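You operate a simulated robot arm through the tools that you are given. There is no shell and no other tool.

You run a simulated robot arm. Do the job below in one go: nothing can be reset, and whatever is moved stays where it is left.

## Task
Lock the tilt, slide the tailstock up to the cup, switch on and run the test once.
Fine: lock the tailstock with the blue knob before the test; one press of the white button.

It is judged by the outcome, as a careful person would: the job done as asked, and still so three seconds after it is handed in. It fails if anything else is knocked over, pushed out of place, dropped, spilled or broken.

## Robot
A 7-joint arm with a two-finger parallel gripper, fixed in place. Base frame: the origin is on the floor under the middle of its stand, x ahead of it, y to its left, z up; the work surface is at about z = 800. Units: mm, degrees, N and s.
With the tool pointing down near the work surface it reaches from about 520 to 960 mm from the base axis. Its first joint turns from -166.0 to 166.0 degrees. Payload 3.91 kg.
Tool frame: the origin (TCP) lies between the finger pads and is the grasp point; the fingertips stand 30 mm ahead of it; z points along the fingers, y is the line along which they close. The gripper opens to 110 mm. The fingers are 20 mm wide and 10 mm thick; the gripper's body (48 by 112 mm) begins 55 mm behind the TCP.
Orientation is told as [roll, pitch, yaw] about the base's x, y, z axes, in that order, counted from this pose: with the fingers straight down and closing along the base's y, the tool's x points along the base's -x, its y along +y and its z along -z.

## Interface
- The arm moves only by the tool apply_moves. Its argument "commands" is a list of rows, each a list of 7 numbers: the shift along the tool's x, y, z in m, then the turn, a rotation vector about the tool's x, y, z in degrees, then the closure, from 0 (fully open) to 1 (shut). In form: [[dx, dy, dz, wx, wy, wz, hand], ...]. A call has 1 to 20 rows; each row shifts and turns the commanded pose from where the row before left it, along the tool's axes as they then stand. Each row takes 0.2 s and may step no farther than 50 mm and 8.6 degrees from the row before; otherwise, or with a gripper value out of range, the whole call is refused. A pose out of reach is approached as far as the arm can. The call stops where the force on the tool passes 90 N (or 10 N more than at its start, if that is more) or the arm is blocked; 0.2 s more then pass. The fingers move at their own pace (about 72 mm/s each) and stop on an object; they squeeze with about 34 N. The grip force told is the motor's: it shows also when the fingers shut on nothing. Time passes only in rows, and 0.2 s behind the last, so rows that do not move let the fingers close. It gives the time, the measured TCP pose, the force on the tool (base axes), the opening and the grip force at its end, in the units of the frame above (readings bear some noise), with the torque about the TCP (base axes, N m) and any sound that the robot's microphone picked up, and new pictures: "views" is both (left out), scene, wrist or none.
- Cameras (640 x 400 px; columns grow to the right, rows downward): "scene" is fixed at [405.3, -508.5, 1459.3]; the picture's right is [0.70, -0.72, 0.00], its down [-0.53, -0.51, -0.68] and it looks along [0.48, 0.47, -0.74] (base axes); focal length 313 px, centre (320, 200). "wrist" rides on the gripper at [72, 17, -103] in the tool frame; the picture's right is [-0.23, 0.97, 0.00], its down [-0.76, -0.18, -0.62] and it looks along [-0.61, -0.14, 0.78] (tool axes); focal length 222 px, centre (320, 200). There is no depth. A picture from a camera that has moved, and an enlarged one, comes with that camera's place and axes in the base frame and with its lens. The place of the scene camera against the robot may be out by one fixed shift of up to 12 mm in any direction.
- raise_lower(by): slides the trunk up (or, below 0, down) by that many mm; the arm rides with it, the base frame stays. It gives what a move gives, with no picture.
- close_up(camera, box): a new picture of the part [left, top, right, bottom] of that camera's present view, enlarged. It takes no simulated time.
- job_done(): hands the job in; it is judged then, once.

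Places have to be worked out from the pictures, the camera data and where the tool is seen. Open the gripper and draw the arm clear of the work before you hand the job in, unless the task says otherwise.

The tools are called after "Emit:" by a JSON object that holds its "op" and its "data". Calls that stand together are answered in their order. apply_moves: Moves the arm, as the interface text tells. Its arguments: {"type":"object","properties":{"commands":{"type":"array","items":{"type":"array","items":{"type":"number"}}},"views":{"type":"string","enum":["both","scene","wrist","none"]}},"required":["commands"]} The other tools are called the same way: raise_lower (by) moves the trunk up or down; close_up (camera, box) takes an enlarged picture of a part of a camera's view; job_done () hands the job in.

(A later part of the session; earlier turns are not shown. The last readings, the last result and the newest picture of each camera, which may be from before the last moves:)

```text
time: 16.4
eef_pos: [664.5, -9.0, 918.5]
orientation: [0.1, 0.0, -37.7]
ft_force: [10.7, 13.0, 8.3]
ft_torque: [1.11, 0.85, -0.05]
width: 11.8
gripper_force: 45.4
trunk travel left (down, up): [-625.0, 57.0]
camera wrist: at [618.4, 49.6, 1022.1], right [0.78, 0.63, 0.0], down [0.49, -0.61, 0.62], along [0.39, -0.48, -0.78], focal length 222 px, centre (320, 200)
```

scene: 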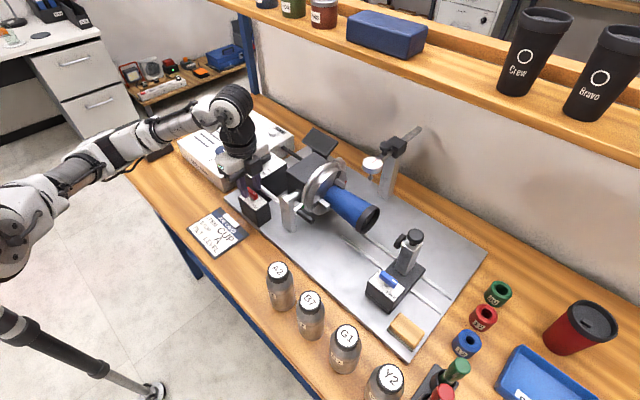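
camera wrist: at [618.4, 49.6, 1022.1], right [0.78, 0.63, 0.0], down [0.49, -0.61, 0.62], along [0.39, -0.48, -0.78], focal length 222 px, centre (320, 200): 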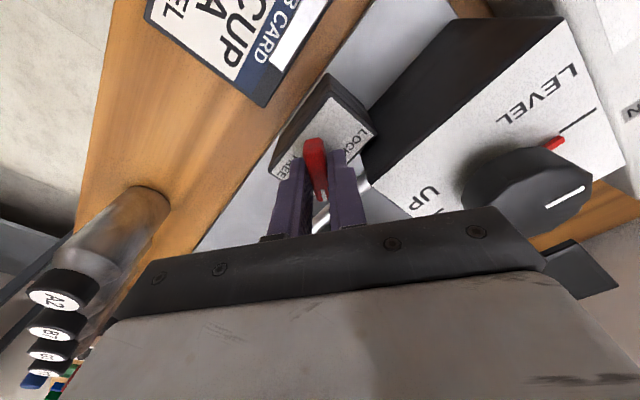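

Still turning freely with modest side load. I finish the quarter turn.

Emit:
{"op": "apply_moves", "data": {"commands": [[0, 0, 0, 0, 0, -7.6, 1], [0, 0, 0, 0, 0, -7.6, 1], [0, 0, 0, 0, 0, -7.6, 1], [0, 0, 0, 0, 0, -7.6, 1], [0, 0, 0, 0, 0, -7.6, 1]], "views": "wrist"}}

```text
time: 17.6
eef_pos: [666.1, -8.0, 919.4]
orientation: [0.0, -0.1, 0.4]
ft_force: [15.3, 29.0, 14.6]
ft_torque: [0.6, 0.69, -0.28]
width: 12.0
gripper_force: 44.6
trunk travel left (down, up): [-625.0, 57.0]
camera wrist: at [593.1, 9.5, 1022.0], right [0.22, 0.98, 0.0], down [0.76, -0.17, 0.62], along [0.61, -0.14, -0.78], focal length 222 px, centre (320, 200)
```

wrist: 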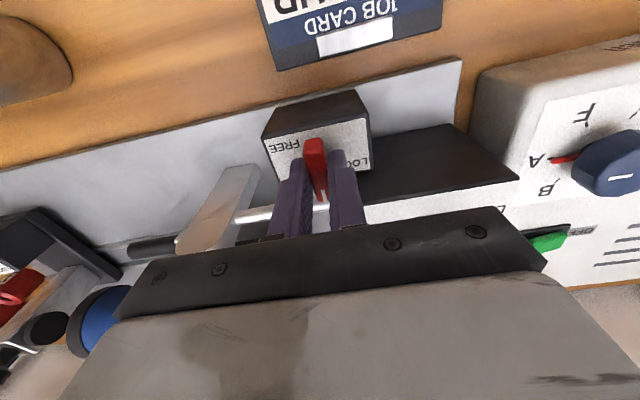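

The lever has made the quarter turn and the yaw torque has begun to rise. I try a few degrees more to see whether it is at its end stop.

Emit:
{"op": "apply_moves", "data": {"commands": [[0, 0, 0, 0, 0, -4, 1], [0, 0, 0, 0, 0, 0, 1]], "views": "wrist"}}

Emit:
{"op": "close_up", "data": {"camera": "wrist", "box": [240, 100, 400, 200]}}

```text
time: 18.2
eef_pos: [665.6, -7.9, 918.5]
orientation: [0.1, -0.1, 4.2]
ft_force: [14.0, 34.5, 7.5]
ft_torque: [0.49, -0.49, -1.1]
width: 12.7
gripper_force: 44.8
trunk travel left (down, up): [-625.0, 57.0]
camera wrist: at [592.0, 4.5, 1021.9], right [0.16, 0.99, 0.0], down [0.77, -0.12, 0.62], along [0.62, -0.1, -0.78], focal length 222 px, centre (320, 200)
```

wrist: 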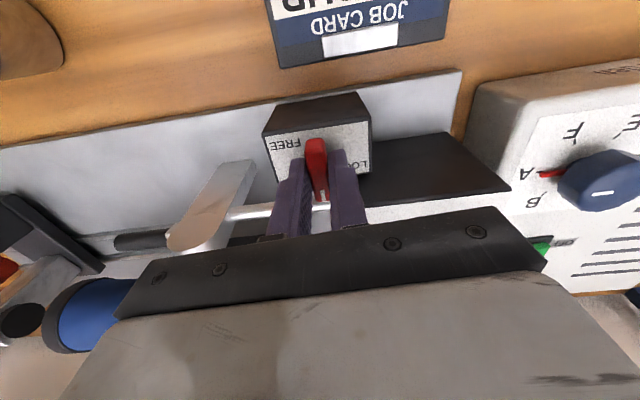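

```text
4.00 times, centred on (320, 150) of wrist
camera zoom: at [592.0, 4.5, 1021.9], right [0.16, 0.99, 0.0], down [0.77, -0.12, 0.62], along [0.62, -0.1, -0.78], focal length 888 px, centre (320, 400)
```

zoom: 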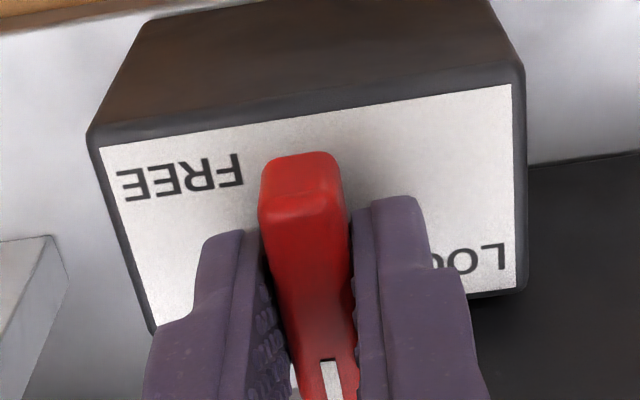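

The torque jumped to -1.1 N m and the fingers began to twist, so the lever is at its end stop: LOCK. I undo the extra 4°, release and rise.

Emit:
{"op": "apply_moves", "data": {"commands": [[0, 0, 0, 0, 0, 4, 1], [0, 0, 0, 0, 0, 0, 0.76], [0, 0, 0, 0, 0, 0, 0.76], [0, 0, -0.04, 0, 0, 0, 0.76], [0, 0, -0.04, 0, 0, 0, 0.76], [0, 0, -0.02, 0, 0, 0, 0.76], [0, 0, 0, 0, 0, 0, 0.76]], "views": "both"}}

Emit:
{"op": "close_up", "data": {"camera": "wrist", "box": [240, 80, 400, 180]}}

Emit:
{"op": "close_up", "data": {"camera": "scene", "box": [190, 140, 318, 220]}}

```text
time: 19.8
eef_pos: [665.9, -10.7, 1020.1]
orientation: [0.0, 0.0, 0.1]
ft_force: [-0.8, 0.0, 0.5]
ft_torque: [0.01, 0.02, 0.0]
width: 26.4
gripper_force: 0.1
trunk travel left (down, up): [-625.0, 57.0]
camera wrist: at [592.7, 7.6, 1122.8], right [0.23, 0.97, 0.0], down [0.76, -0.18, 0.62], along [0.61, -0.14, -0.78], focal length 222 px, centre (320, 200)
```

scene: 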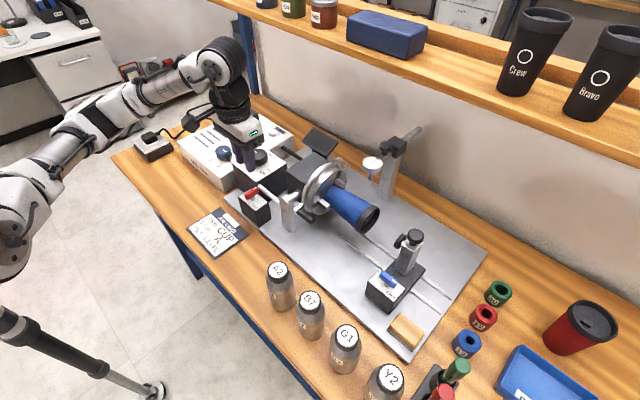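
wrist: 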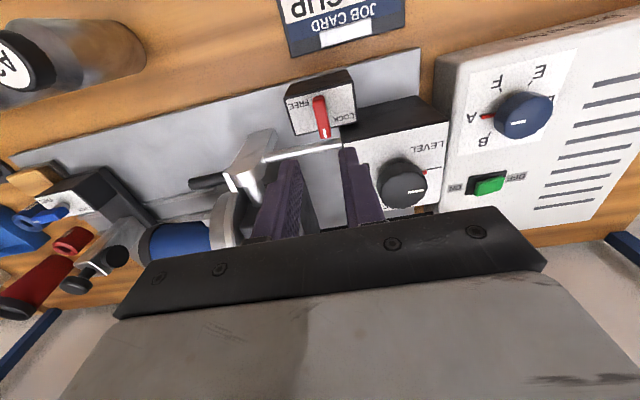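

```text
4.00 times, centred on (320, 130) of wrist
camera zoom: at [592.7, 7.6, 1122.8], right [0.23, 0.97, 0.0], down [0.76, -0.18, 0.62], along [0.61, -0.14, -0.78], focal length 888 px, centre (320, 480)
```

zoom: 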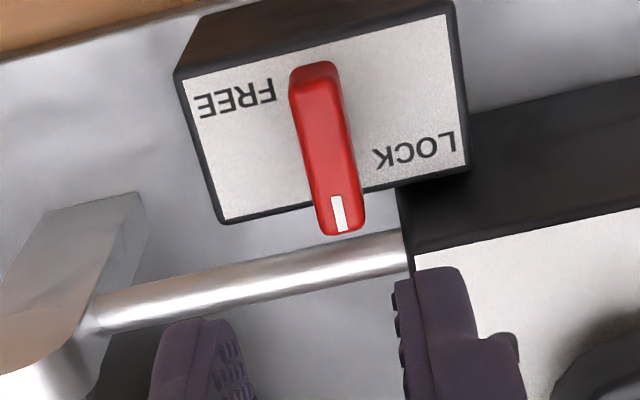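

```text
5.00 times, centred on (254, 180) of scene
camera zoom: at [405.3, -508.5, 1459.3], right [0.7, -0.72, 0.0], down [-0.53, -0.51, -0.68], along [0.48, 0.47, -0.74], focal length 1567 px, centre (650, 300)
```

zoom: 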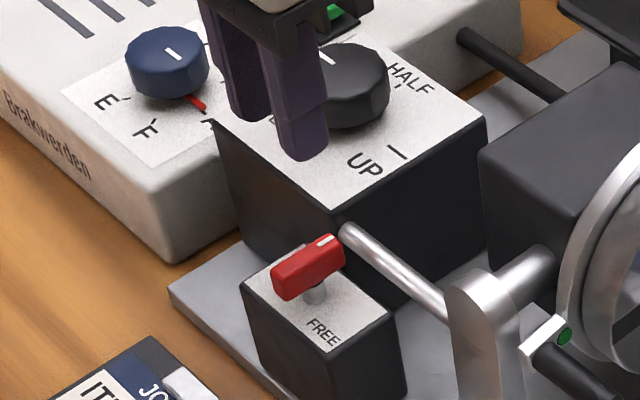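

The tilt is locked: the white mark points to LOCK and the red pointer of the stop dial is on A. Next I go over the tailstock to measure it from above.

Emit:
{"op": "apply_moves", "data": {"commands": [[-0.003, -0.0474, -0.00375, 0, 0, 0, 0.76], [-0.003, -0.0474, -0.00375, 0, 0, 0, 0.76], [-0.003, -0.0474, -0.00375, 0, 0, 0, 0.76], [-0.003, -0.0474, -0.00375, 0, 0, 0, 0.76], [-0.003, -0.0474, -0.00375, 0, 0, 0, 0.76], [-0.003, -0.0474, -0.00375, 0, 0, 0, 0.76], [-0.003, -0.0474, -0.00375, 0, 0, 0, 0.76], [-0.003, -0.0474, -0.00375, 0, 0, 0, 0.76], [0, 0, 0, 0, 0, 0, 0]], "views": "both"}}

Emit:
{"op": "close_up", "data": {"camera": "wrist", "box": [240, 70, 400, 170]}}

Emit:
{"op": "close_up", "data": {"camera": "scene", "box": [264, 150, 392, 230]}}

```text
time: 21.8
eef_pos: [688.3, -389.3, 1048.7]
orientation: [0.0, -0.1, 0.0]
ft_force: [0.4, 0.2, 0.7]
ft_torque: [-0.03, 0.02, 0.0]
width: 82.4
gripper_force: 0.1
trunk travel left (down, up): [-625.0, 57.0]
camera wrist: at [616.9, -372.5, 1152.4], right [0.23, 0.97, 0.0], down [0.76, -0.18, 0.62], along [0.61, -0.14, -0.78], focal length 222 px, centre (320, 200)
```

scene: 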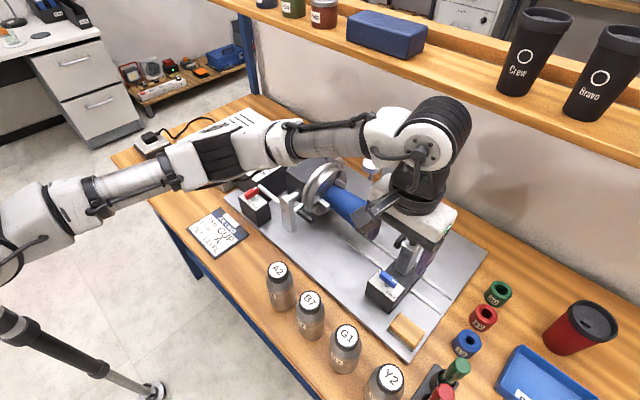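
wrist: 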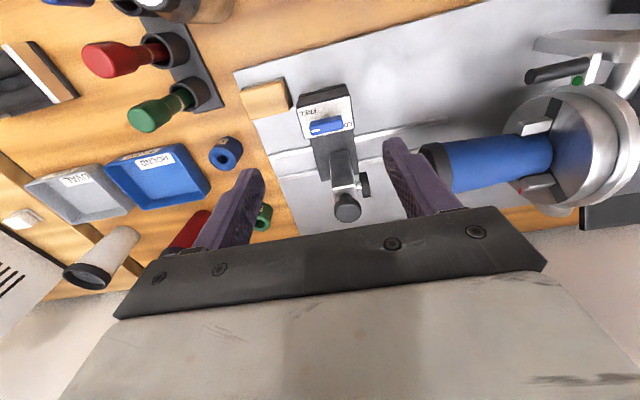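

```text
4.00 times, centred on (320, 120) of wrist
camera zoom: at [616.9, -372.5, 1152.4], right [0.23, 0.97, 0.0], down [0.76, -0.18, 0.62], along [0.61, -0.14, -0.78], focal length 888 px, centre (320, 520)
```

zoom: 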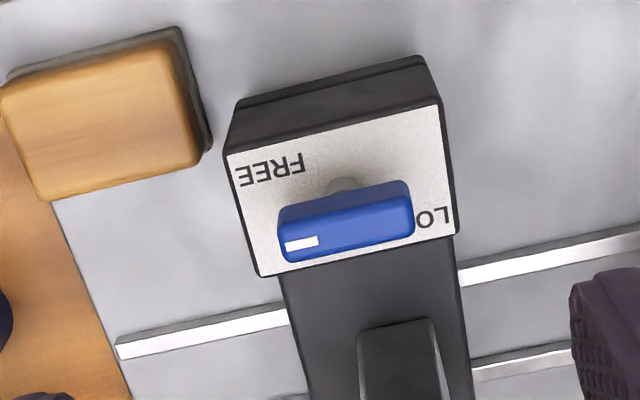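

```text
5.00 times, centred on (328, 190) of scene
camera zoom: at [405.3, -508.5, 1459.3], right [0.7, -0.72, 0.0], down [-0.53, -0.51, -0.68], along [0.48, 0.47, -0.74], focal length 1567 px, centre (280, 250)
```

zoom: 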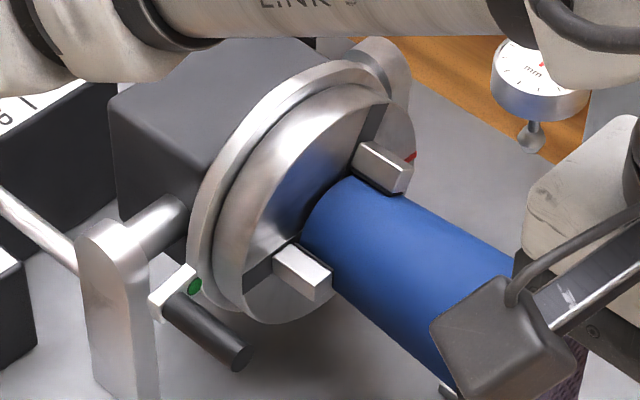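

I have the tailstock's measures: label plate x 687–725, y -417 to -355, z ≈ 885, and the blue lever's pivot near (706, -386) with its top at about 907. Before sliding I look closely at the tailstock pad and the cup's end.

Emit:
{"op": "close_up", "data": {"camera": "wrist", "box": [380, 100, 540, 200]}}

Emit:
{"op": "close_up", "data": {"camera": "wrist", "box": [300, 130, 412, 230]}}

Emit:
{"op": "close_up", "data": {"camera": "scene", "box": [330, 210, 490, 310]}}

```text
4.00 times, centred on (460, 150) of wrist
camera zoom: at [616.9, -372.5, 1152.4], right [0.23, 0.97, 0.0], down [0.76, -0.18, 0.62], along [0.61, -0.14, -0.78], focal length 888 px, centre (-240, 400)
```

zoom: 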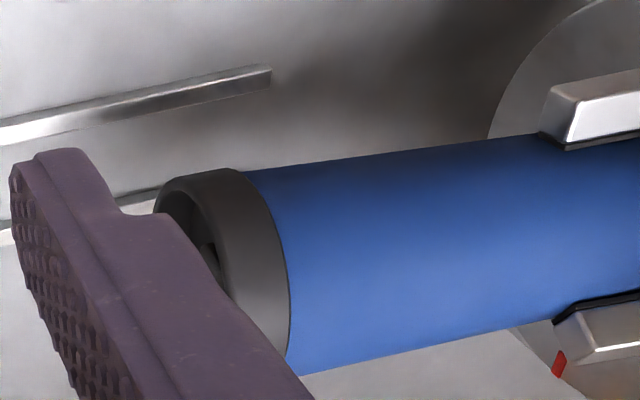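

```text
4.00 times, centred on (356, 180) of wrist
camera zoom: at [616.9, -372.5, 1152.4], right [0.23, 0.97, 0.0], down [0.76, -0.18, 0.62], along [0.61, -0.14, -0.78], focal length 888 px, centre (176, 280)
```

zoom: 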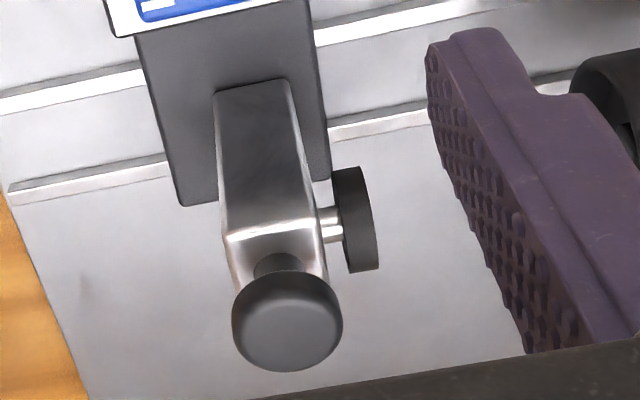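

```text
4.00 times, centred on (410, 260) of scene
camera zoom: at [405.3, -508.5, 1459.3], right [0.7, -0.72, 0.0], down [-0.53, -0.51, -0.68], along [0.48, 0.47, -0.74], focal length 1253 px, centre (-40, -40)
```

zoom: 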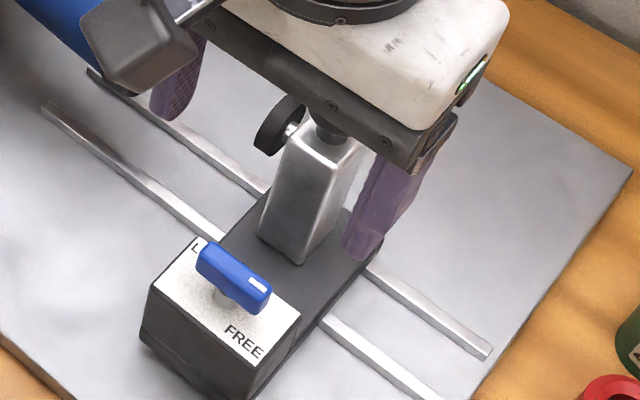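

The pad is a 35 mm disc facing a recessed cup end about 80 mm away. I'll push the tailstock with shut fingers on the -y face of its front box, at x ≈ 720 and tips z ≈ 865, clear of the wooden block and column.

Emit:
{"op": "apply_moves", "data": {"commands": [[-0.0159, -0.0254, 0, 0, 0, 0, 1], [-0.0159, -0.0254, 0, 0, 0, 0, 1], [0, 0, 0, 0, 0, 0, 1], [0, 0, 0.0385, 0, 0, 0, 1], [0, 0, 0.0385, 0, 0, 0, 1], [0, 0, 0.0385, 0, 0, 0, 1], [0, 0, 0.038, 0, 0, 0, 1], [0, 0, 0, 0, 0, 0, 1]], "views": "both"}}

Emit:
{"op": "close_up", "data": {"camera": "scene", "box": [330, 210, 490, 310]}}

```text
time: 23.6
eef_pos: [720.6, -439.3, 895.5]
orientation: [0.0, 0.0, -0.1]
ft_force: [0.5, 0.3, -0.3]
ft_torque: [0.0, 0.0, 0.0]
width: 0.2
gripper_force: 34.1
trunk travel left (down, up): [-625.0, 57.0]
camera wrist: at [648.2, -420.8, 999.4], right [0.23, 0.97, 0.0], down [0.76, -0.18, 0.62], along [0.61, -0.14, -0.78], focal length 222 px, centre (320, 200)
```

scene: 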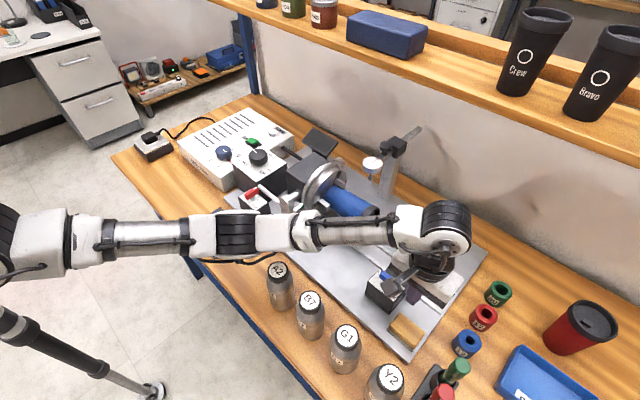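
wrist: 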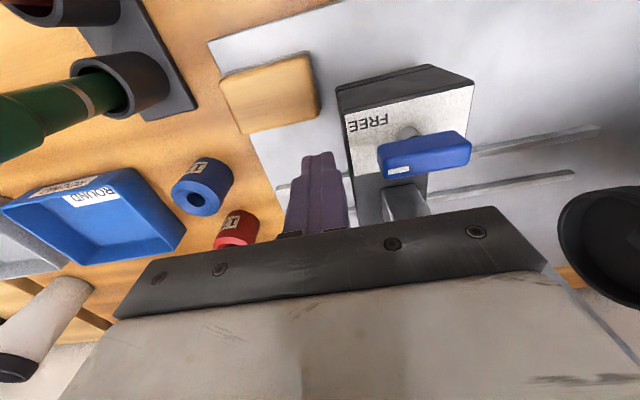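

```text
4.00 times, centred on (410, 260) of scene
camera zoom: at [405.3, -508.5, 1459.3], right [0.7, -0.72, 0.0], down [-0.53, -0.51, -0.68], along [0.48, 0.47, -0.74], focal length 1253 px, centre (-40, -40)
```

zoom: 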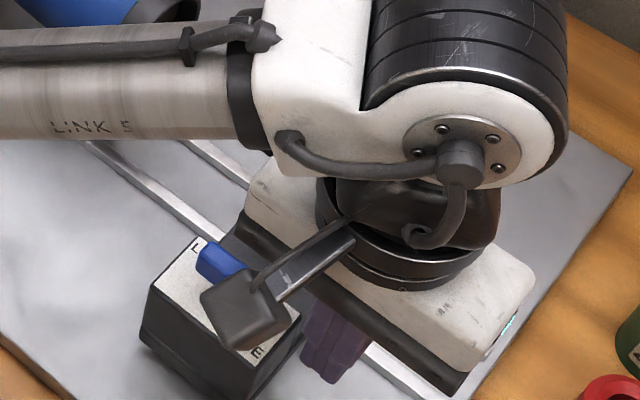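

No contact yet; the fingertips are beside the box's -y face. I advance 15 mm in small steps to find contact and feel the sliding friction.

Emit:
{"op": "apply_moves", "data": {"commands": [[0, 0.004, 0, 0, 0, 0, 1], [0, 0.004, 0, 0, 0, 0, 1], [0, 0.004, 0, 0, 0, 0, 1], [0, 0.004, 0, 0, 0, 0, 1]], "views": "wrist"}}

```text
time: 24.6
eef_pos: [720.4, -424.2, 896.4]
orientation: [0.0, 0.0, 0.0]
ft_force: [1.8, -5.8, 0.2]
ft_torque: [-0.12, -0.08, -0.06]
width: 0.0
gripper_force: 34.0
trunk travel left (down, up): [-625.0, 57.0]
camera wrist: at [648.3, -406.4, 999.5], right [0.23, 0.97, 0.0], down [0.76, -0.18, 0.62], along [0.61, -0.14, -0.78], focal length 222 px, centre (320, 200)
```

wrist: 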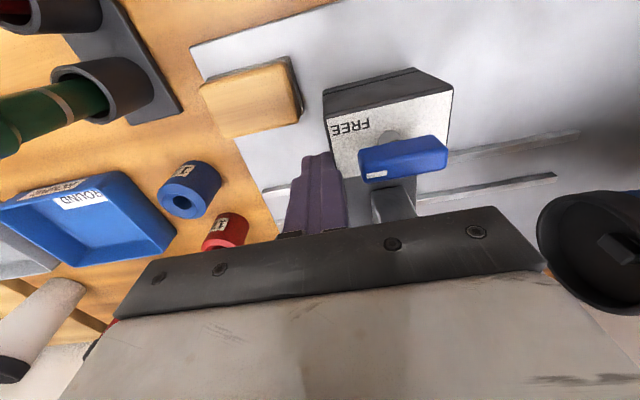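

Contact is made with about 6 N of sliding friction. The cup's end is visible at the right, so I take a look into it.

Emit:
{"op": "close_up", "data": {"camera": "wrist", "box": [512, 170, 640, 330]}}

Emit:
{"op": "close_up", "data": {"camera": "wrist", "box": [290, 90, 450, 240]}}

```text
2.50 times, centred on (576, 250) of wrist
camera zoom: at [648.3, -406.4, 999.5], right [0.23, 0.97, 0.0], down [0.76, -0.18, 0.62], along [0.61, -0.14, -0.78], focal length 555 px, centre (-320, 75)
```

zoom: 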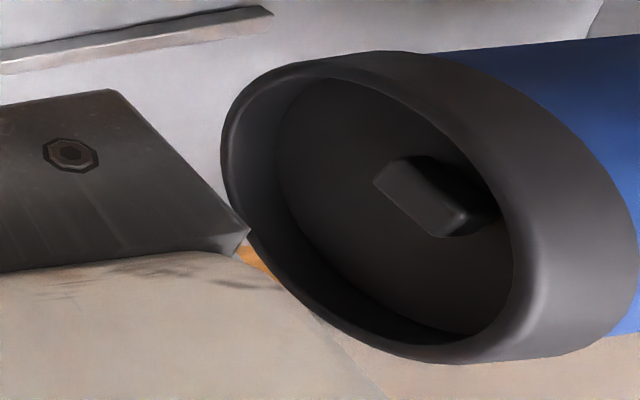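

```text
2.67 times, centred on (370, 165) of wrist
camera zoom: at [648.3, -406.4, 999.5], right [0.23, 0.97, 0.0], down [0.76, -0.18, 0.62], along [0.61, -0.14, -0.78], focal length 592 px, centre (187, 293)
```

zoom: 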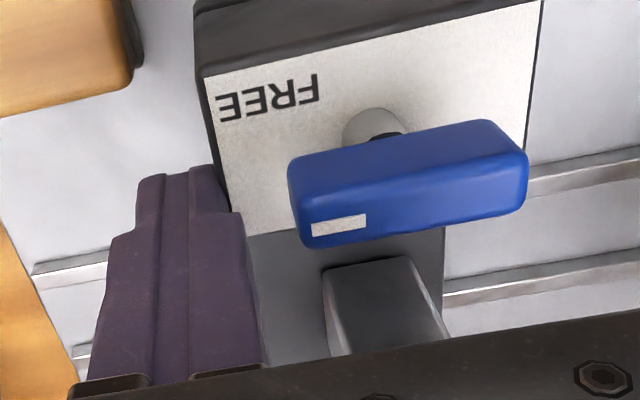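

The cup's end is a recessed lid with a tab, so the disc can bear on it. I push the tailstock about 63 mm at steady speed, well short of contact.

Emit:
{"op": "apply_moves", "data": {"commands": [[0, 0.009, 0, 0, 0, 0, 1], [0, 0.009, 0, 0, 0, 0, 1], [0, 0.009, 0, 0, 0, 0, 1], [0, 0.009, 0, 0, 0, 0, 1], [0, 0.009, 0, 0, 0, 0, 1], [0, 0.009, 0, 0, 0, 0, 1], [0, 0.006, 0, 0, 0, 0, 1], [0, 0.003, 0, 0, 0, 0, 1]], "views": "both"}}

Emit:
{"op": "close_up", "data": {"camera": "scene", "box": [310, 170, 470, 270]}}

Emit:
{"op": "close_up", "data": {"camera": "wrist", "box": [400, 130, 640, 300]}}

```text
time: 26.4
eef_pos: [720.4, -362.7, 894.9]
orientation: [0.1, 0.1, 0.0]
ft_force: [-5.0, -5.4, -2.9]
ft_torque: [-0.17, 0.12, 0.02]
width: 0.0
gripper_force: 34.0
trunk travel left (down, up): [-625.0, 57.0]
camera wrist: at [648.2, -344.4, 998.9], right [0.23, 0.97, 0.0], down [0.76, -0.18, 0.62], along [0.61, -0.14, -0.78], focal length 222 px, centre (320, 200)
```

scene: 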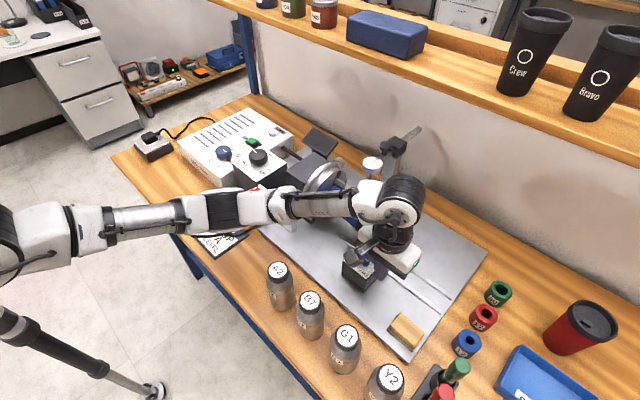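
wrist: 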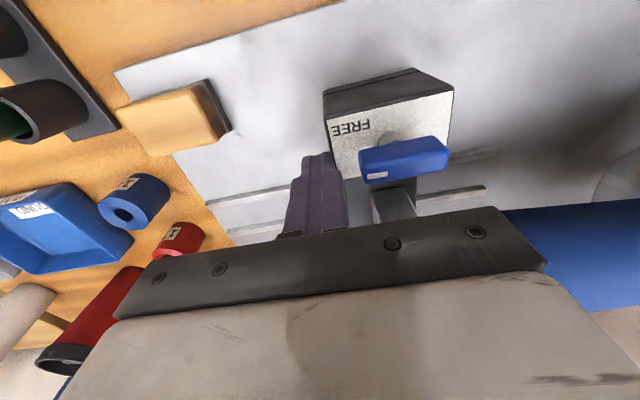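

```text
4.00 times, centred on (390, 220) of scene
camera zoom: at [405.3, -508.5, 1459.3], right [0.7, -0.72, 0.0], down [-0.53, -0.51, -0.68], along [0.48, 0.47, -0.74], focal length 1253 px, centre (40, 120)
```

zoom: 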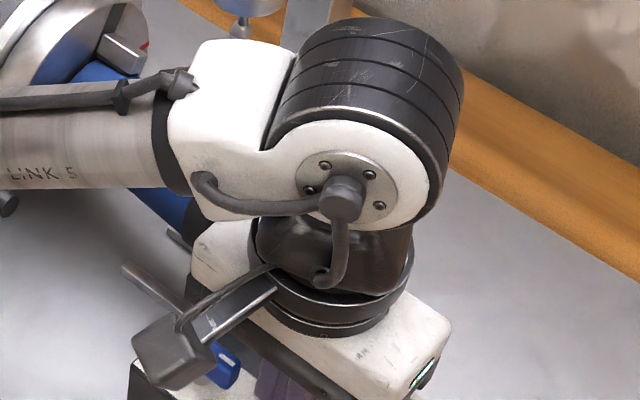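

```text
2.35 times, centred on (520, 215) of wrist
camera zoom: at [648.2, -344.4, 998.9], right [0.23, 0.97, 0.0], down [0.76, -0.18, 0.62], along [0.61, -0.14, -0.78], focal length 523 px, centre (-151, 165)
```

zoom: 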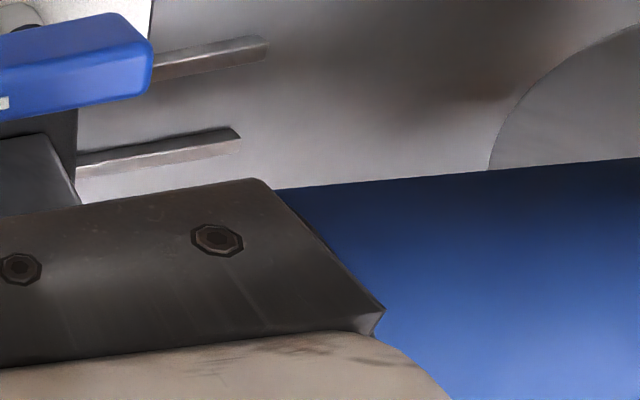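

Still only friction (about 5 N). I go on in 2 mm steps, watching for the force to rise.

Emit:
{"op": "apply_moves", "data": {"commands": [[0, 0.002, 0, 0, 0, 0, 1], [0, 0.002, 0, 0, 0, 0, 1], [0, 0.002, 0, 0, 0, 0, 1], [0, 0.002, 0, 0, 0, 0, 1], [0, 0.002, 0, 0, 0, 0, 1]], "views": "wrist"}}

```text
time: 27.6
eef_pos: [719.7, -354.3, 895.5]
orientation: [-0.4, -0.4, -0.1]
ft_force: [9.8, -42.4, 8.1]
ft_torque: [-0.42, -0.04, 0.3]
width: 0.0
gripper_force: 33.9
trunk travel left (down, up): [-625.0, 57.0]
camera wrist: at [647.6, -336.4, 998.4], right [0.23, 0.97, -0.01], down [0.76, -0.17, 0.63], along [0.61, -0.15, -0.78], focal length 222 px, centre (320, 200)
```

wrist: 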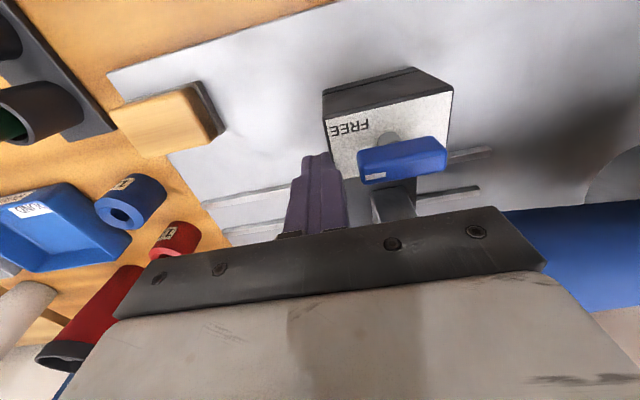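

Force rose to 42 N with the contact at the box's top edge, so the pad has met the cup at TCP y ≈ -354. I back off, rise and check the gap between pad and cup.

Emit:
{"op": "apply_moves", "data": {"commands": [[0, -0.004, 0, 0, 0, 0, 1], [0, -0.01, 0, 0, 0, 0, 1], [0, -0.01, -0.02, 0, 0, 0, 1], [0, -0.02, -0.04, 0, 0, 0, 1], [0, -0.02, -0.04, 0, 0, 0, 1], [0.01, -0.02, -0.04, 0, 0, 0, 1], [0.02, 0, -0.02, 0, 0, 0, 0.5], [0, 0, 0, 0, 0, 0, 0.5]], "views": "both"}}

Emit:
{"op": "close_up", "data": {"camera": "scene", "box": [310, 170, 470, 270]}}

Emit:
{"op": "close_up", "data": {"camera": "wrist", "box": [340, 100, 500, 200]}}

```text
time: 29.4
eef_pos: [692.5, -435.8, 1055.2]
orientation: [0.0, 0.0, 0.1]
ft_force: [0.0, 0.0, -0.4]
ft_torque: [0.01, 0.0, -0.02]
width: 55.1
gripper_force: 0.1
trunk travel left (down, up): [-625.0, 57.0]
camera wrist: at [619.1, -418.5, 1158.9], right [0.23, 0.97, 0.0], down [0.76, -0.18, 0.62], along [0.61, -0.14, -0.78], focal length 222 px, centre (320, 200)
```

scene: 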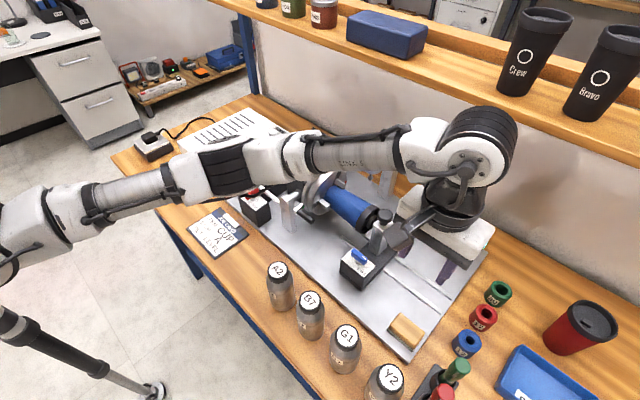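
wrist: 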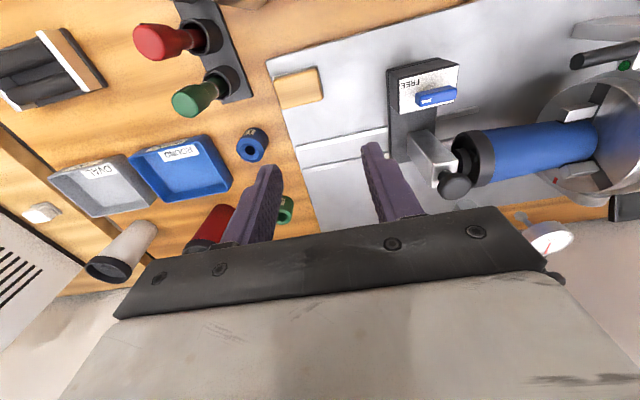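

```text
4.00 times, centred on (390, 220) of scene
camera zoom: at [405.3, -508.5, 1459.3], right [0.7, -0.72, 0.0], down [-0.53, -0.51, -0.68], along [0.48, 0.47, -0.74], focal length 1253 px, centre (40, 120)
```

zoom: 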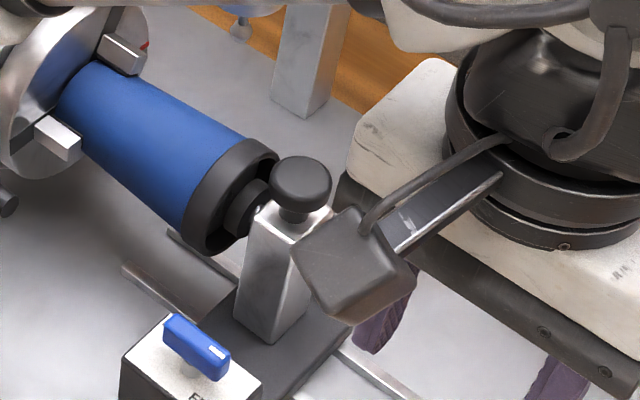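

```text
4.00 times, centred on (420, 150) of wrist
camera zoom: at [619.1, -418.5, 1158.9], right [0.23, 0.97, 0.0], down [0.76, -0.18, 0.62], along [0.61, -0.14, -0.78], focal length 888 px, centre (-80, 400)
```

zoom: 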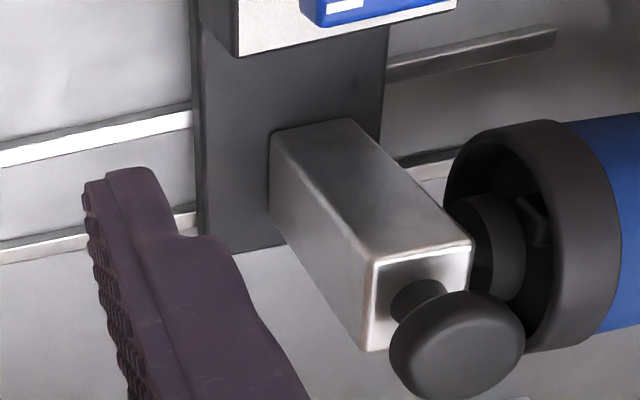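

The pad sits in the lid's recess against the cup. The blue lever's pivot is now at about (706.5, -312.5). I turn to yaw -90 and go above it to measure precisely.

Emit:
{"op": "apply_moves", "data": {"commands": [[0, 0, 0, 0, 0, 7.5, 0.76], [0, 0, 0, 0, 0, 7.5, 0.76], [0, 0, 0, 0, 0, 7.5, 0.76], [0, 0, 0, 0, 0, 7.5, 0.76], [0, 0, 0, 0, 0, 7.5, 0.76], [0, 0, 0, 0, 0, 7.5, 0.76], [0, 0, 0, 0, 0, 7.5, 0.76], [0, 0, 0, 0, 0, 7.5, 0.76], [0, 0, 0, 0, 0, 7.5, 0.76], [0, 0, 0, 0, 0, 7.5, 0.76], [0, 0, 0, 0, 0, 7.5, 0.76], [0, 0, 0, 0, 0, 7.5, 0.76], [0.0411, 0.0047, 0.015, 0, 0, 0, 0.76], [0.0411, 0.0047, 0.015, 0, 0, 0, 0.76], [0.0411, 0.0047, 0.015, 0, 0, 0, 0.76], [0, 0, 0, 0, 0, 0, 0.76], [0, 0, 0, 0, 0, 0, 0.76]], "views": "both"}}

Emit:
{"op": "close_up", "data": {"camera": "wrist", "box": [240, 70, 400, 170]}}

Emit:
{"op": "close_up", "data": {"camera": "scene", "box": [310, 170, 470, 270]}}

```text
time: 33.0
eef_pos: [704.3, -312.4, 1011.5]
orientation: [-0.1, 0.0, -90.0]
ft_force: [0.5, 0.3, 0.3]
ft_torque: [0.0, -0.02, -0.01]
width: 26.7
gripper_force: 0.0
trunk travel left (down, up): [-625.0, 57.0]
camera wrist: at [720.3, -239.0, 1114.7], right [0.97, -0.23, 0.0], down [-0.18, -0.76, 0.62], along [-0.14, -0.61, -0.78], focal length 222 px, centre (320, 200)
```

scene: 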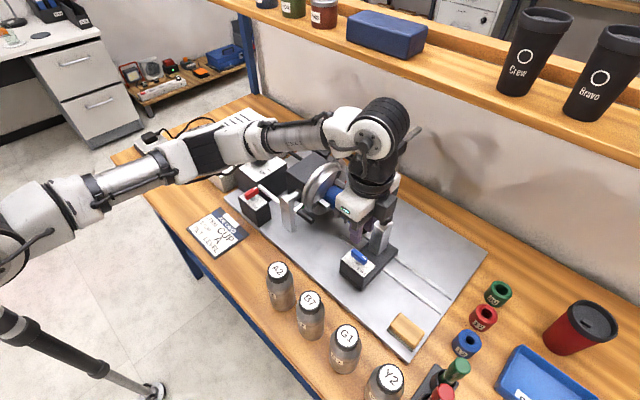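
wrist: 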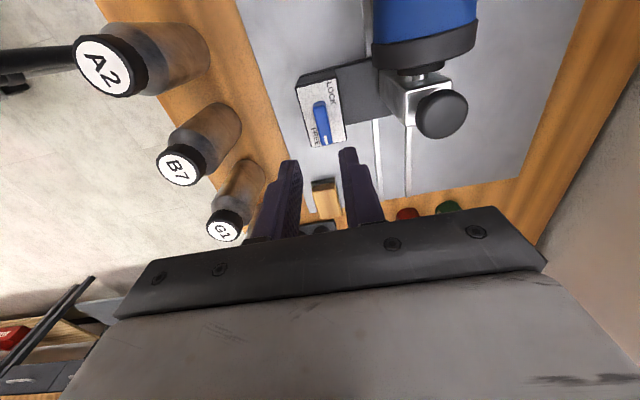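

```text
4.00 times, centred on (320, 120) of wrist
camera zoom: at [720.3, -239.0, 1114.7], right [0.97, -0.23, 0.0], down [-0.18, -0.76, 0.62], along [-0.14, -0.61, -0.78], focal length 888 px, centre (320, 520)
```

zoom: 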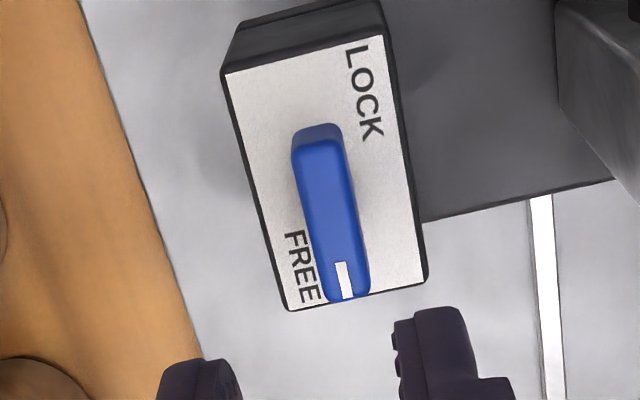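

```text
4.00 times, centred on (390, 220) of scene
camera zoom: at [405.3, -508.5, 1459.3], right [0.7, -0.72, 0.0], down [-0.53, -0.51, -0.68], along [0.48, 0.47, -0.74], focal length 1253 px, centre (40, 120)
```

zoom: 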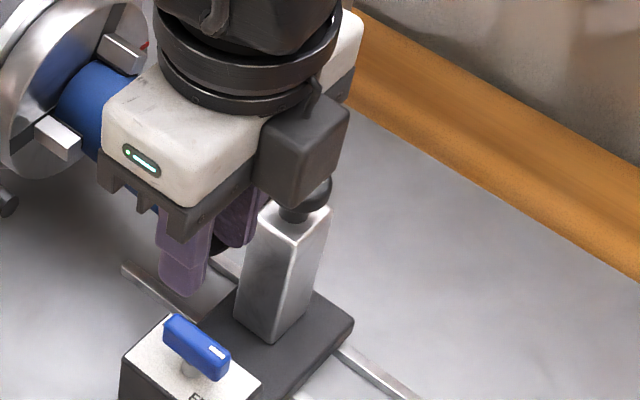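

The label plate centre gives the pivot at about (706.5, -313.8), 2.7 mm further in x and about 2 mm lower in y than the tool. I correct (with a slight bias toward the cup), descend to z ≈ 922 and grip the blue lever.

Emit:
{"op": "apply_moves", "data": {"commands": [[-0.0011, 0.0027, 0.03, 0, 0, 0, 0.76], [0, 0, 0.03, 0, 0, 0, 0.76], [0, 0, 0.0296, 0, 0, 0, 0.76], [0, 0, 0, 0, 0, 0, 0.76]], "views": "wrist"}}

Emit:
{"op": "close_up", "data": {"camera": "wrist", "box": [240, 90, 400, 190]}}

Emit:
{"op": "close_up", "data": {"camera": "scene", "box": [310, 170, 470, 270]}}

```text
time: 34.0
eef_pos: [709.4, -312.9, 921.4]
orientation: [0.0, -0.1, -90.0]
ft_force: [0.5, -0.5, 0.1]
ft_torque: [0.01, 0.01, -0.01]
width: 26.4
gripper_force: 0.0
trunk travel left (down, up): [-625.0, 57.0]
camera wrist: at [723.9, -239.1, 1024.8], right [0.97, -0.23, 0.0], down [-0.18, -0.76, 0.62], along [-0.14, -0.61, -0.78], focal length 222 px, centre (320, 200)
```

wrist: 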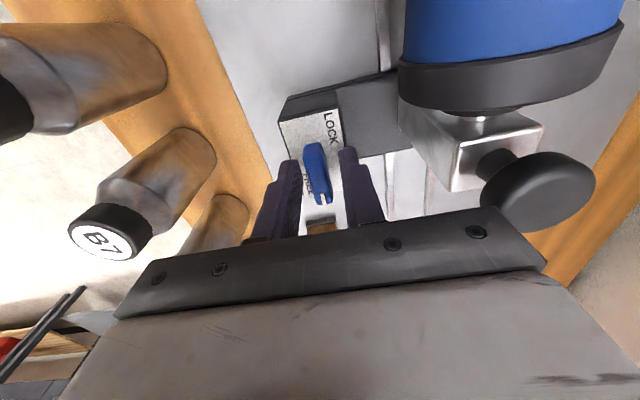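

```text
4.00 times, centred on (320, 140) of wrist
camera zoom: at [723.9, -239.1, 1024.8], right [0.97, -0.23, 0.0], down [-0.18, -0.76, 0.62], along [-0.14, -0.61, -0.78], focal length 888 px, centre (320, 440)
```

zoom: 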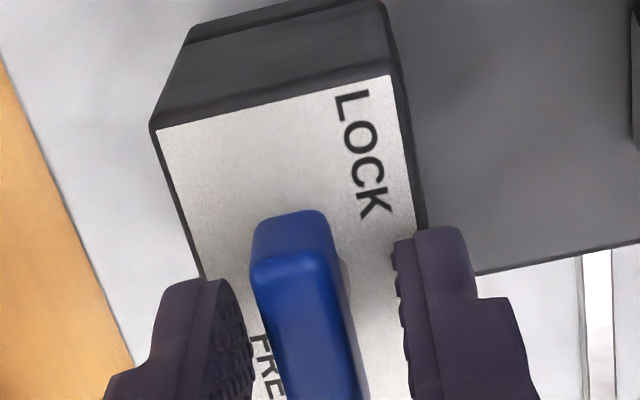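

```text
4.00 times, centred on (390, 220) of scene
camera zoom: at [405.3, -508.5, 1459.3], right [0.7, -0.72, 0.0], down [-0.53, -0.51, -0.68], along [0.48, 0.47, -0.74], focal length 1253 px, centre (40, 120)
```

zoom: 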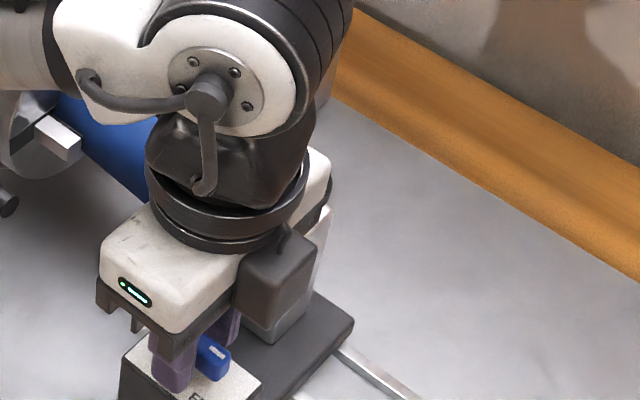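

The lever lies between the fingers, a touch to the low-x side. I shift 1.5 mm and close.

Emit:
{"op": "apply_moves", "data": {"commands": [[0, -0.0015, 0, 0, 0, 0, 0.76], [0, 0, 0, 0, 0, 0, 1], [0, 0, 0, 0, 0, 0, 1], [0, 0, 0, 0, 0, 0, 1]], "views": "wrist"}}

```text
time: 35.0
eef_pos: [707.0, -312.4, 922.0]
orientation: [0.1, 0.0, -90.0]
ft_force: [4.1, -1.7, 1.6]
ft_torque: [-0.13, -0.08, -0.03]
width: 11.7
gripper_force: 44.9
trunk travel left (down, up): [-625.0, 57.0]
camera wrist: at [722.9, -239.0, 1025.1], right [0.97, -0.23, 0.0], down [-0.18, -0.76, 0.62], along [-0.14, -0.61, -0.78], focal length 222 px, centre (320, 200)
```

wrist: 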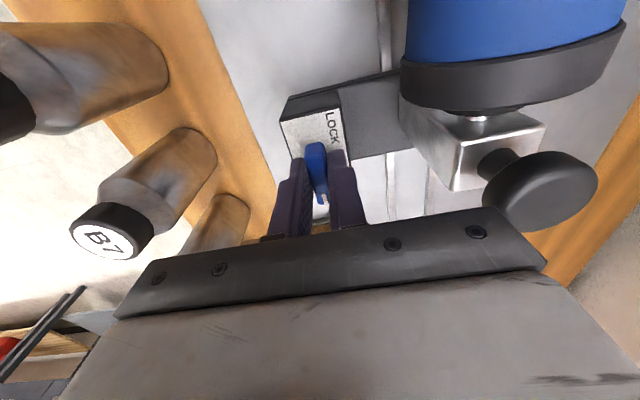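

Gripped. I lean 1 mm toward the cup so the pad stays in contact, and begin turning the lever counter-clockwise toward LOCK.

Emit:
{"op": "apply_moves", "data": {"commands": [[0.001, 0, 0, 0, 0, 0, 1], [0, 0, 0, 0, 0, -7.5, 1], [0, 0, 0, 0, 0, -7.5, 1], [0, 0, 0, 0, 0, -7.5, 1], [0, 0, 0, 0, 0, -7.5, 1]], "views": "wrist"}}

```text
time: 36.2
eef_pos: [705.5, -312.4, 922.5]
orientation: [0.0, 0.0, -59.8]
ft_force: [1.4, -8.1, 9.3]
ft_torque: [0.38, 0.33, -0.04]
width: 11.7
gripper_force: 44.8
trunk travel left (down, up): [-625.0, 57.0]
camera wrist: at [683.7, -240.2, 1025.0], right [0.96, 0.29, 0.0], down [0.23, -0.75, 0.62], along [0.18, -0.6, -0.78], focal length 222 px, centre (320, 200)
```

wrist: 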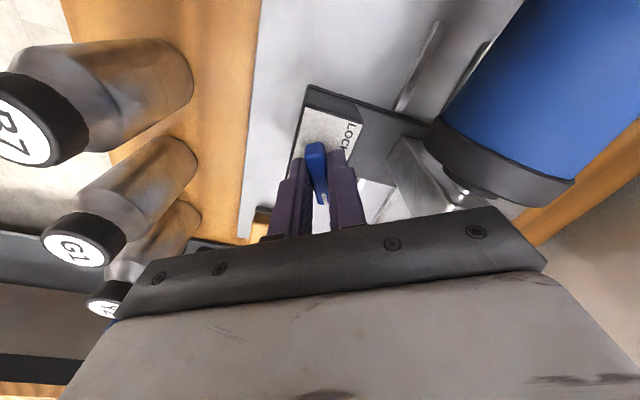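

It turns freely, with a steady 8 N toward the cup. I continue to 90° total.

Emit:
{"op": "apply_moves", "data": {"commands": [[0, 0, 0, 0, 0, -7.5, 1], [0, 0, 0, 0, 0, -7.5, 1], [0, 0, 0, 0, 0, -7.5, 1], [0, 0, 0, 0, 0, -7.5, 1]], "views": "none"}}

```text
time: 37.2
eef_pos: [704.1, -312.6, 921.8]
orientation: [0.1, -0.2, -29.8]
ft_force: [-2.5, -8.8, 16.3]
ft_torque: [0.06, 0.59, 0.0]
width: 11.7
gripper_force: 44.8
trunk travel left (down, up): [-625.0, 57.0]
```

Forces stay low and steady. I make the last 30° and a slight over-turn to feel the end stop.

Emit:
{"op": "apply_moves", "data": {"commands": [[0, 0, 0, 0, 0, -7.5, 1], [0, 0, 0, 0, 0, -7.5, 1], [0, 0, 0, 0, 0, -7.5, 1], [0, 0, 0, 0, 0, -7.5, 1], [0, 0, 0, 0, 0, -3, 1], [0, 0, 0, 0, 0, 0, 1]], "views": "wrist"}}

```text
time: 38.6
eef_pos: [704.6, -312.6, 921.8]
orientation: [0.0, 0.0, 3.0]
ft_force: [-5.2, -12.0, 14.9]
ft_torque: [-0.18, 0.07, -1.01]
width: 12.3
gripper_force: 45.1
trunk travel left (down, up): [-625.0, 57.0]
camera wrist: at [631.7, -298.8, 1024.9], right [0.18, 0.98, 0.0], down [0.77, -0.14, 0.62], along [0.61, -0.11, -0.78], focal length 222 px, centre (320, 200)
```

wrist: 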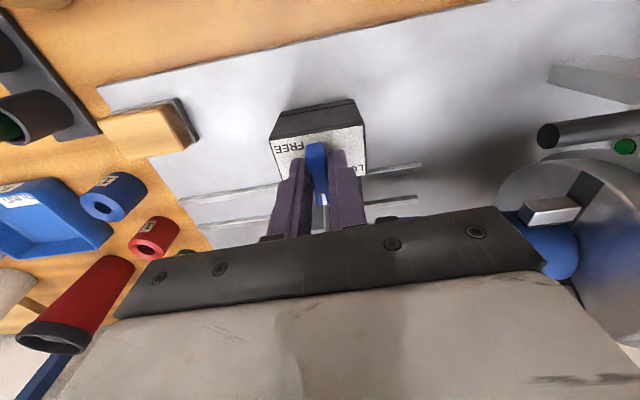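

The torque shows the end stop again, so the tailstock is locked. I undo the over-turn, release and rise to check.

Emit:
{"op": "apply_moves", "data": {"commands": [[0, 0, 0, 0, 0, 3, 1], [0, 0, 0, 0, 0, 0, 0.76], [0, 0, 0, 0, 0, 0, 0.76], [0, 0, -0.03, 0, 0, 0, 0.76], [0, 0, -0.04, 0, 0, 0, 0.76], [0, 0, -0.04, 0, 0, 0, 0.76], [0, 0, -0.02, 0, 0, 0, 0.76], [0, 0, 0, 0, 0, 0, 0.76]], "views": "both"}}

Emit:
{"op": "close_up", "data": {"camera": "wrist", "box": [260, 80, 420, 180]}}

Emit:
{"op": "close_up", "data": {"camera": "wrist", "box": [360, 140, 520, 220]}}

```text
time: 40.4
eef_pos: [706.7, -313.0, 1052.4]
orientation: [0.0, 0.0, 0.1]
ft_force: [-0.4, 0.4, 0.0]
ft_torque: [-0.01, -0.02, 0.02]
width: 26.2
gripper_force: 0.1
trunk travel left (down, up): [-625.0, 57.0]
camera wrist: at [633.4, -295.0, 1154.7], right [0.23, 0.97, 0.0], down [0.76, -0.18, 0.62], along [0.61, -0.14, -0.78], focal length 222 px, centre (320, 200)
```

scene: 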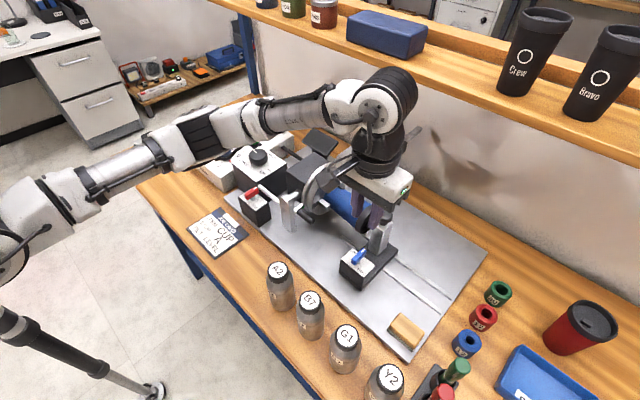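
wrist: 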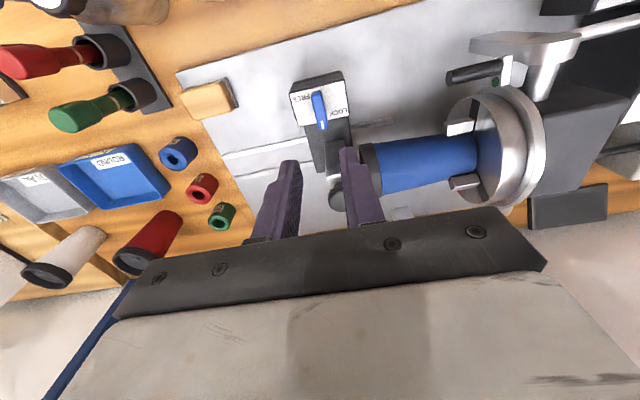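

```text
4.00 times, centred on (340, 130) of wrist
camera zoom: at [633.4, -295.0, 1154.7], right [0.23, 0.97, 0.0], down [0.76, -0.18, 0.62], along [0.61, -0.14, -0.78], focal length 888 px, centre (240, 480)
```

zoom: 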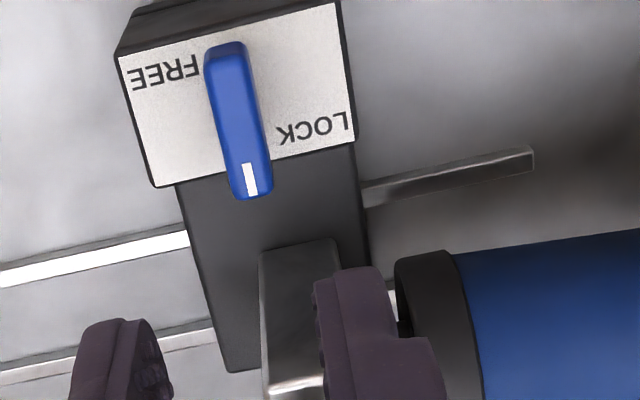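

```text
4.00 times, centred on (440, 180) of wrist
camera zoom: at [633.4, -295.0, 1154.7], right [0.23, 0.97, 0.0], down [0.76, -0.18, 0.62], along [0.61, -0.14, -0.78], focal length 888 px, centre (-160, 280)
```

zoom: 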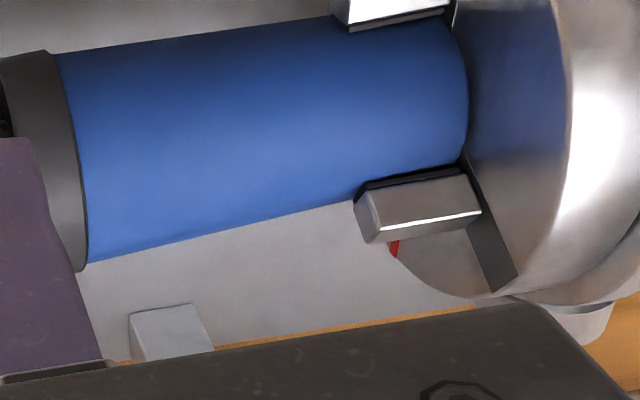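

The blue lever's white mark points to LOCK and the pad sits against the lid. Next I travel back high over the machine to the switch panel to measure the green switch and white button.

Emit:
{"op": "apply_moves", "data": {"commands": [[0, 0.048, -0.005, 0, 0, 0, 0.76], [0, 0.048, -0.005, 0, 0, 0, 0.76], [0, 0.048, 0, 0, 0, 0, 0.76], [0, 0.048, 0, 0, 0, 0, 0.76], [0, 0.048, 0, 0, 0, 0, 0.76], [0, 0.048, 0, 0, 0, 0, 0.76], [0, 0.048, 0, 0, 0, 0, 0.76], [0, 0.048, 0, 0, 0, 0, 0.76], [0, 0.048, 0, 0, 0, 0, 0.76], [0, 0.048, 0, 0, 0, 0, 0.76], [-0.035, 0.012, 0.03, 0, 0, 0, 0.6], [-0.035, 0.012, 0.03, 0, 0, 0, 0.6], [0, 0, 0, 0, 0, 0, 0.6]], "views": "both"}}

Emit:
{"op": "close_up", "data": {"camera": "wrist", "box": [240, 90, 400, 190]}}

Emit:
{"op": "close_up", "data": {"camera": "scene", "box": [310, 170, 438, 250]}}

```text
time: 43.2
eef_pos: [775.1, 190.6, 1000.5]
orientation: [0.1, 0.0, 0.0]
ft_force: [0.0, 0.9, 0.4]
ft_torque: [0.0, 0.02, 0.01]
width: 43.9
gripper_force: 0.0
trunk travel left (down, up): [-625.0, 57.0]
camera wrist: at [704.0, 209.0, 1104.3], right [0.23, 0.97, 0.0], down [0.76, -0.18, 0.62], along [0.61, -0.14, -0.78], focal length 222 px, centre (320, 200)
```

scene: 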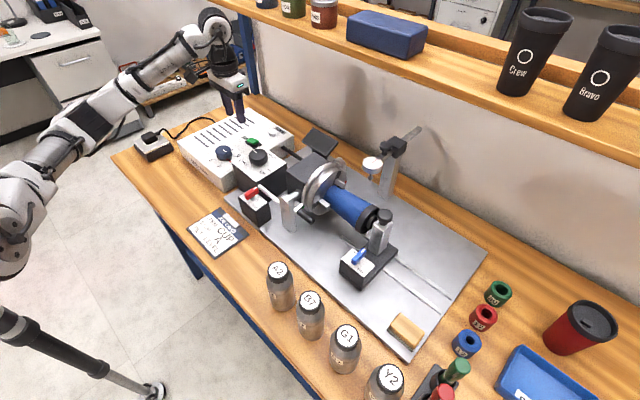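
wrist: 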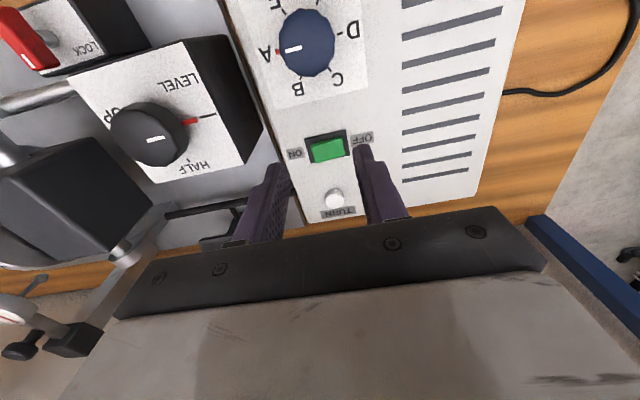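

```text
4.00 times, centred on (320, 140) of wrist
camera zoom: at [704.0, 209.0, 1104.3], right [0.23, 0.97, 0.0], down [0.76, -0.18, 0.62], along [0.61, -0.14, -0.78], focal length 888 px, centre (320, 440)
```

zoom: 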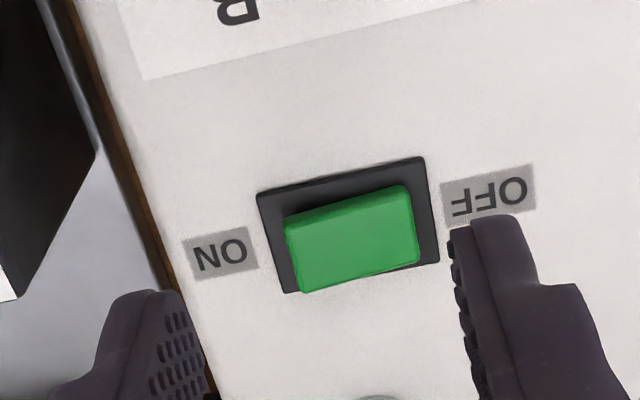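

```text
5.00 times, centred on (374, 210) of scene
camera zoom: at [405.3, -508.5, 1459.3], right [0.7, -0.72, 0.0], down [-0.53, -0.51, -0.68], along [0.48, 0.47, -0.74], focal length 1567 px, centre (50, 150)
```

zoom: 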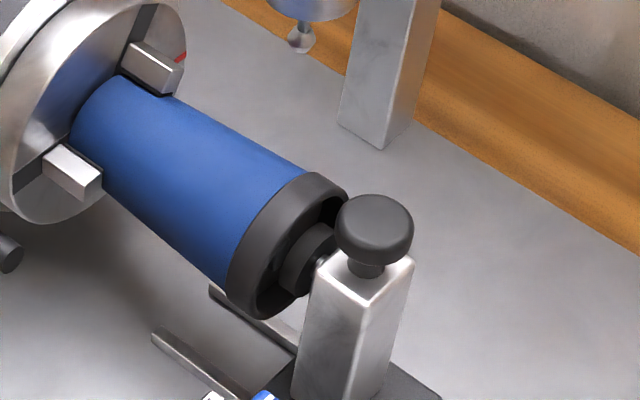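

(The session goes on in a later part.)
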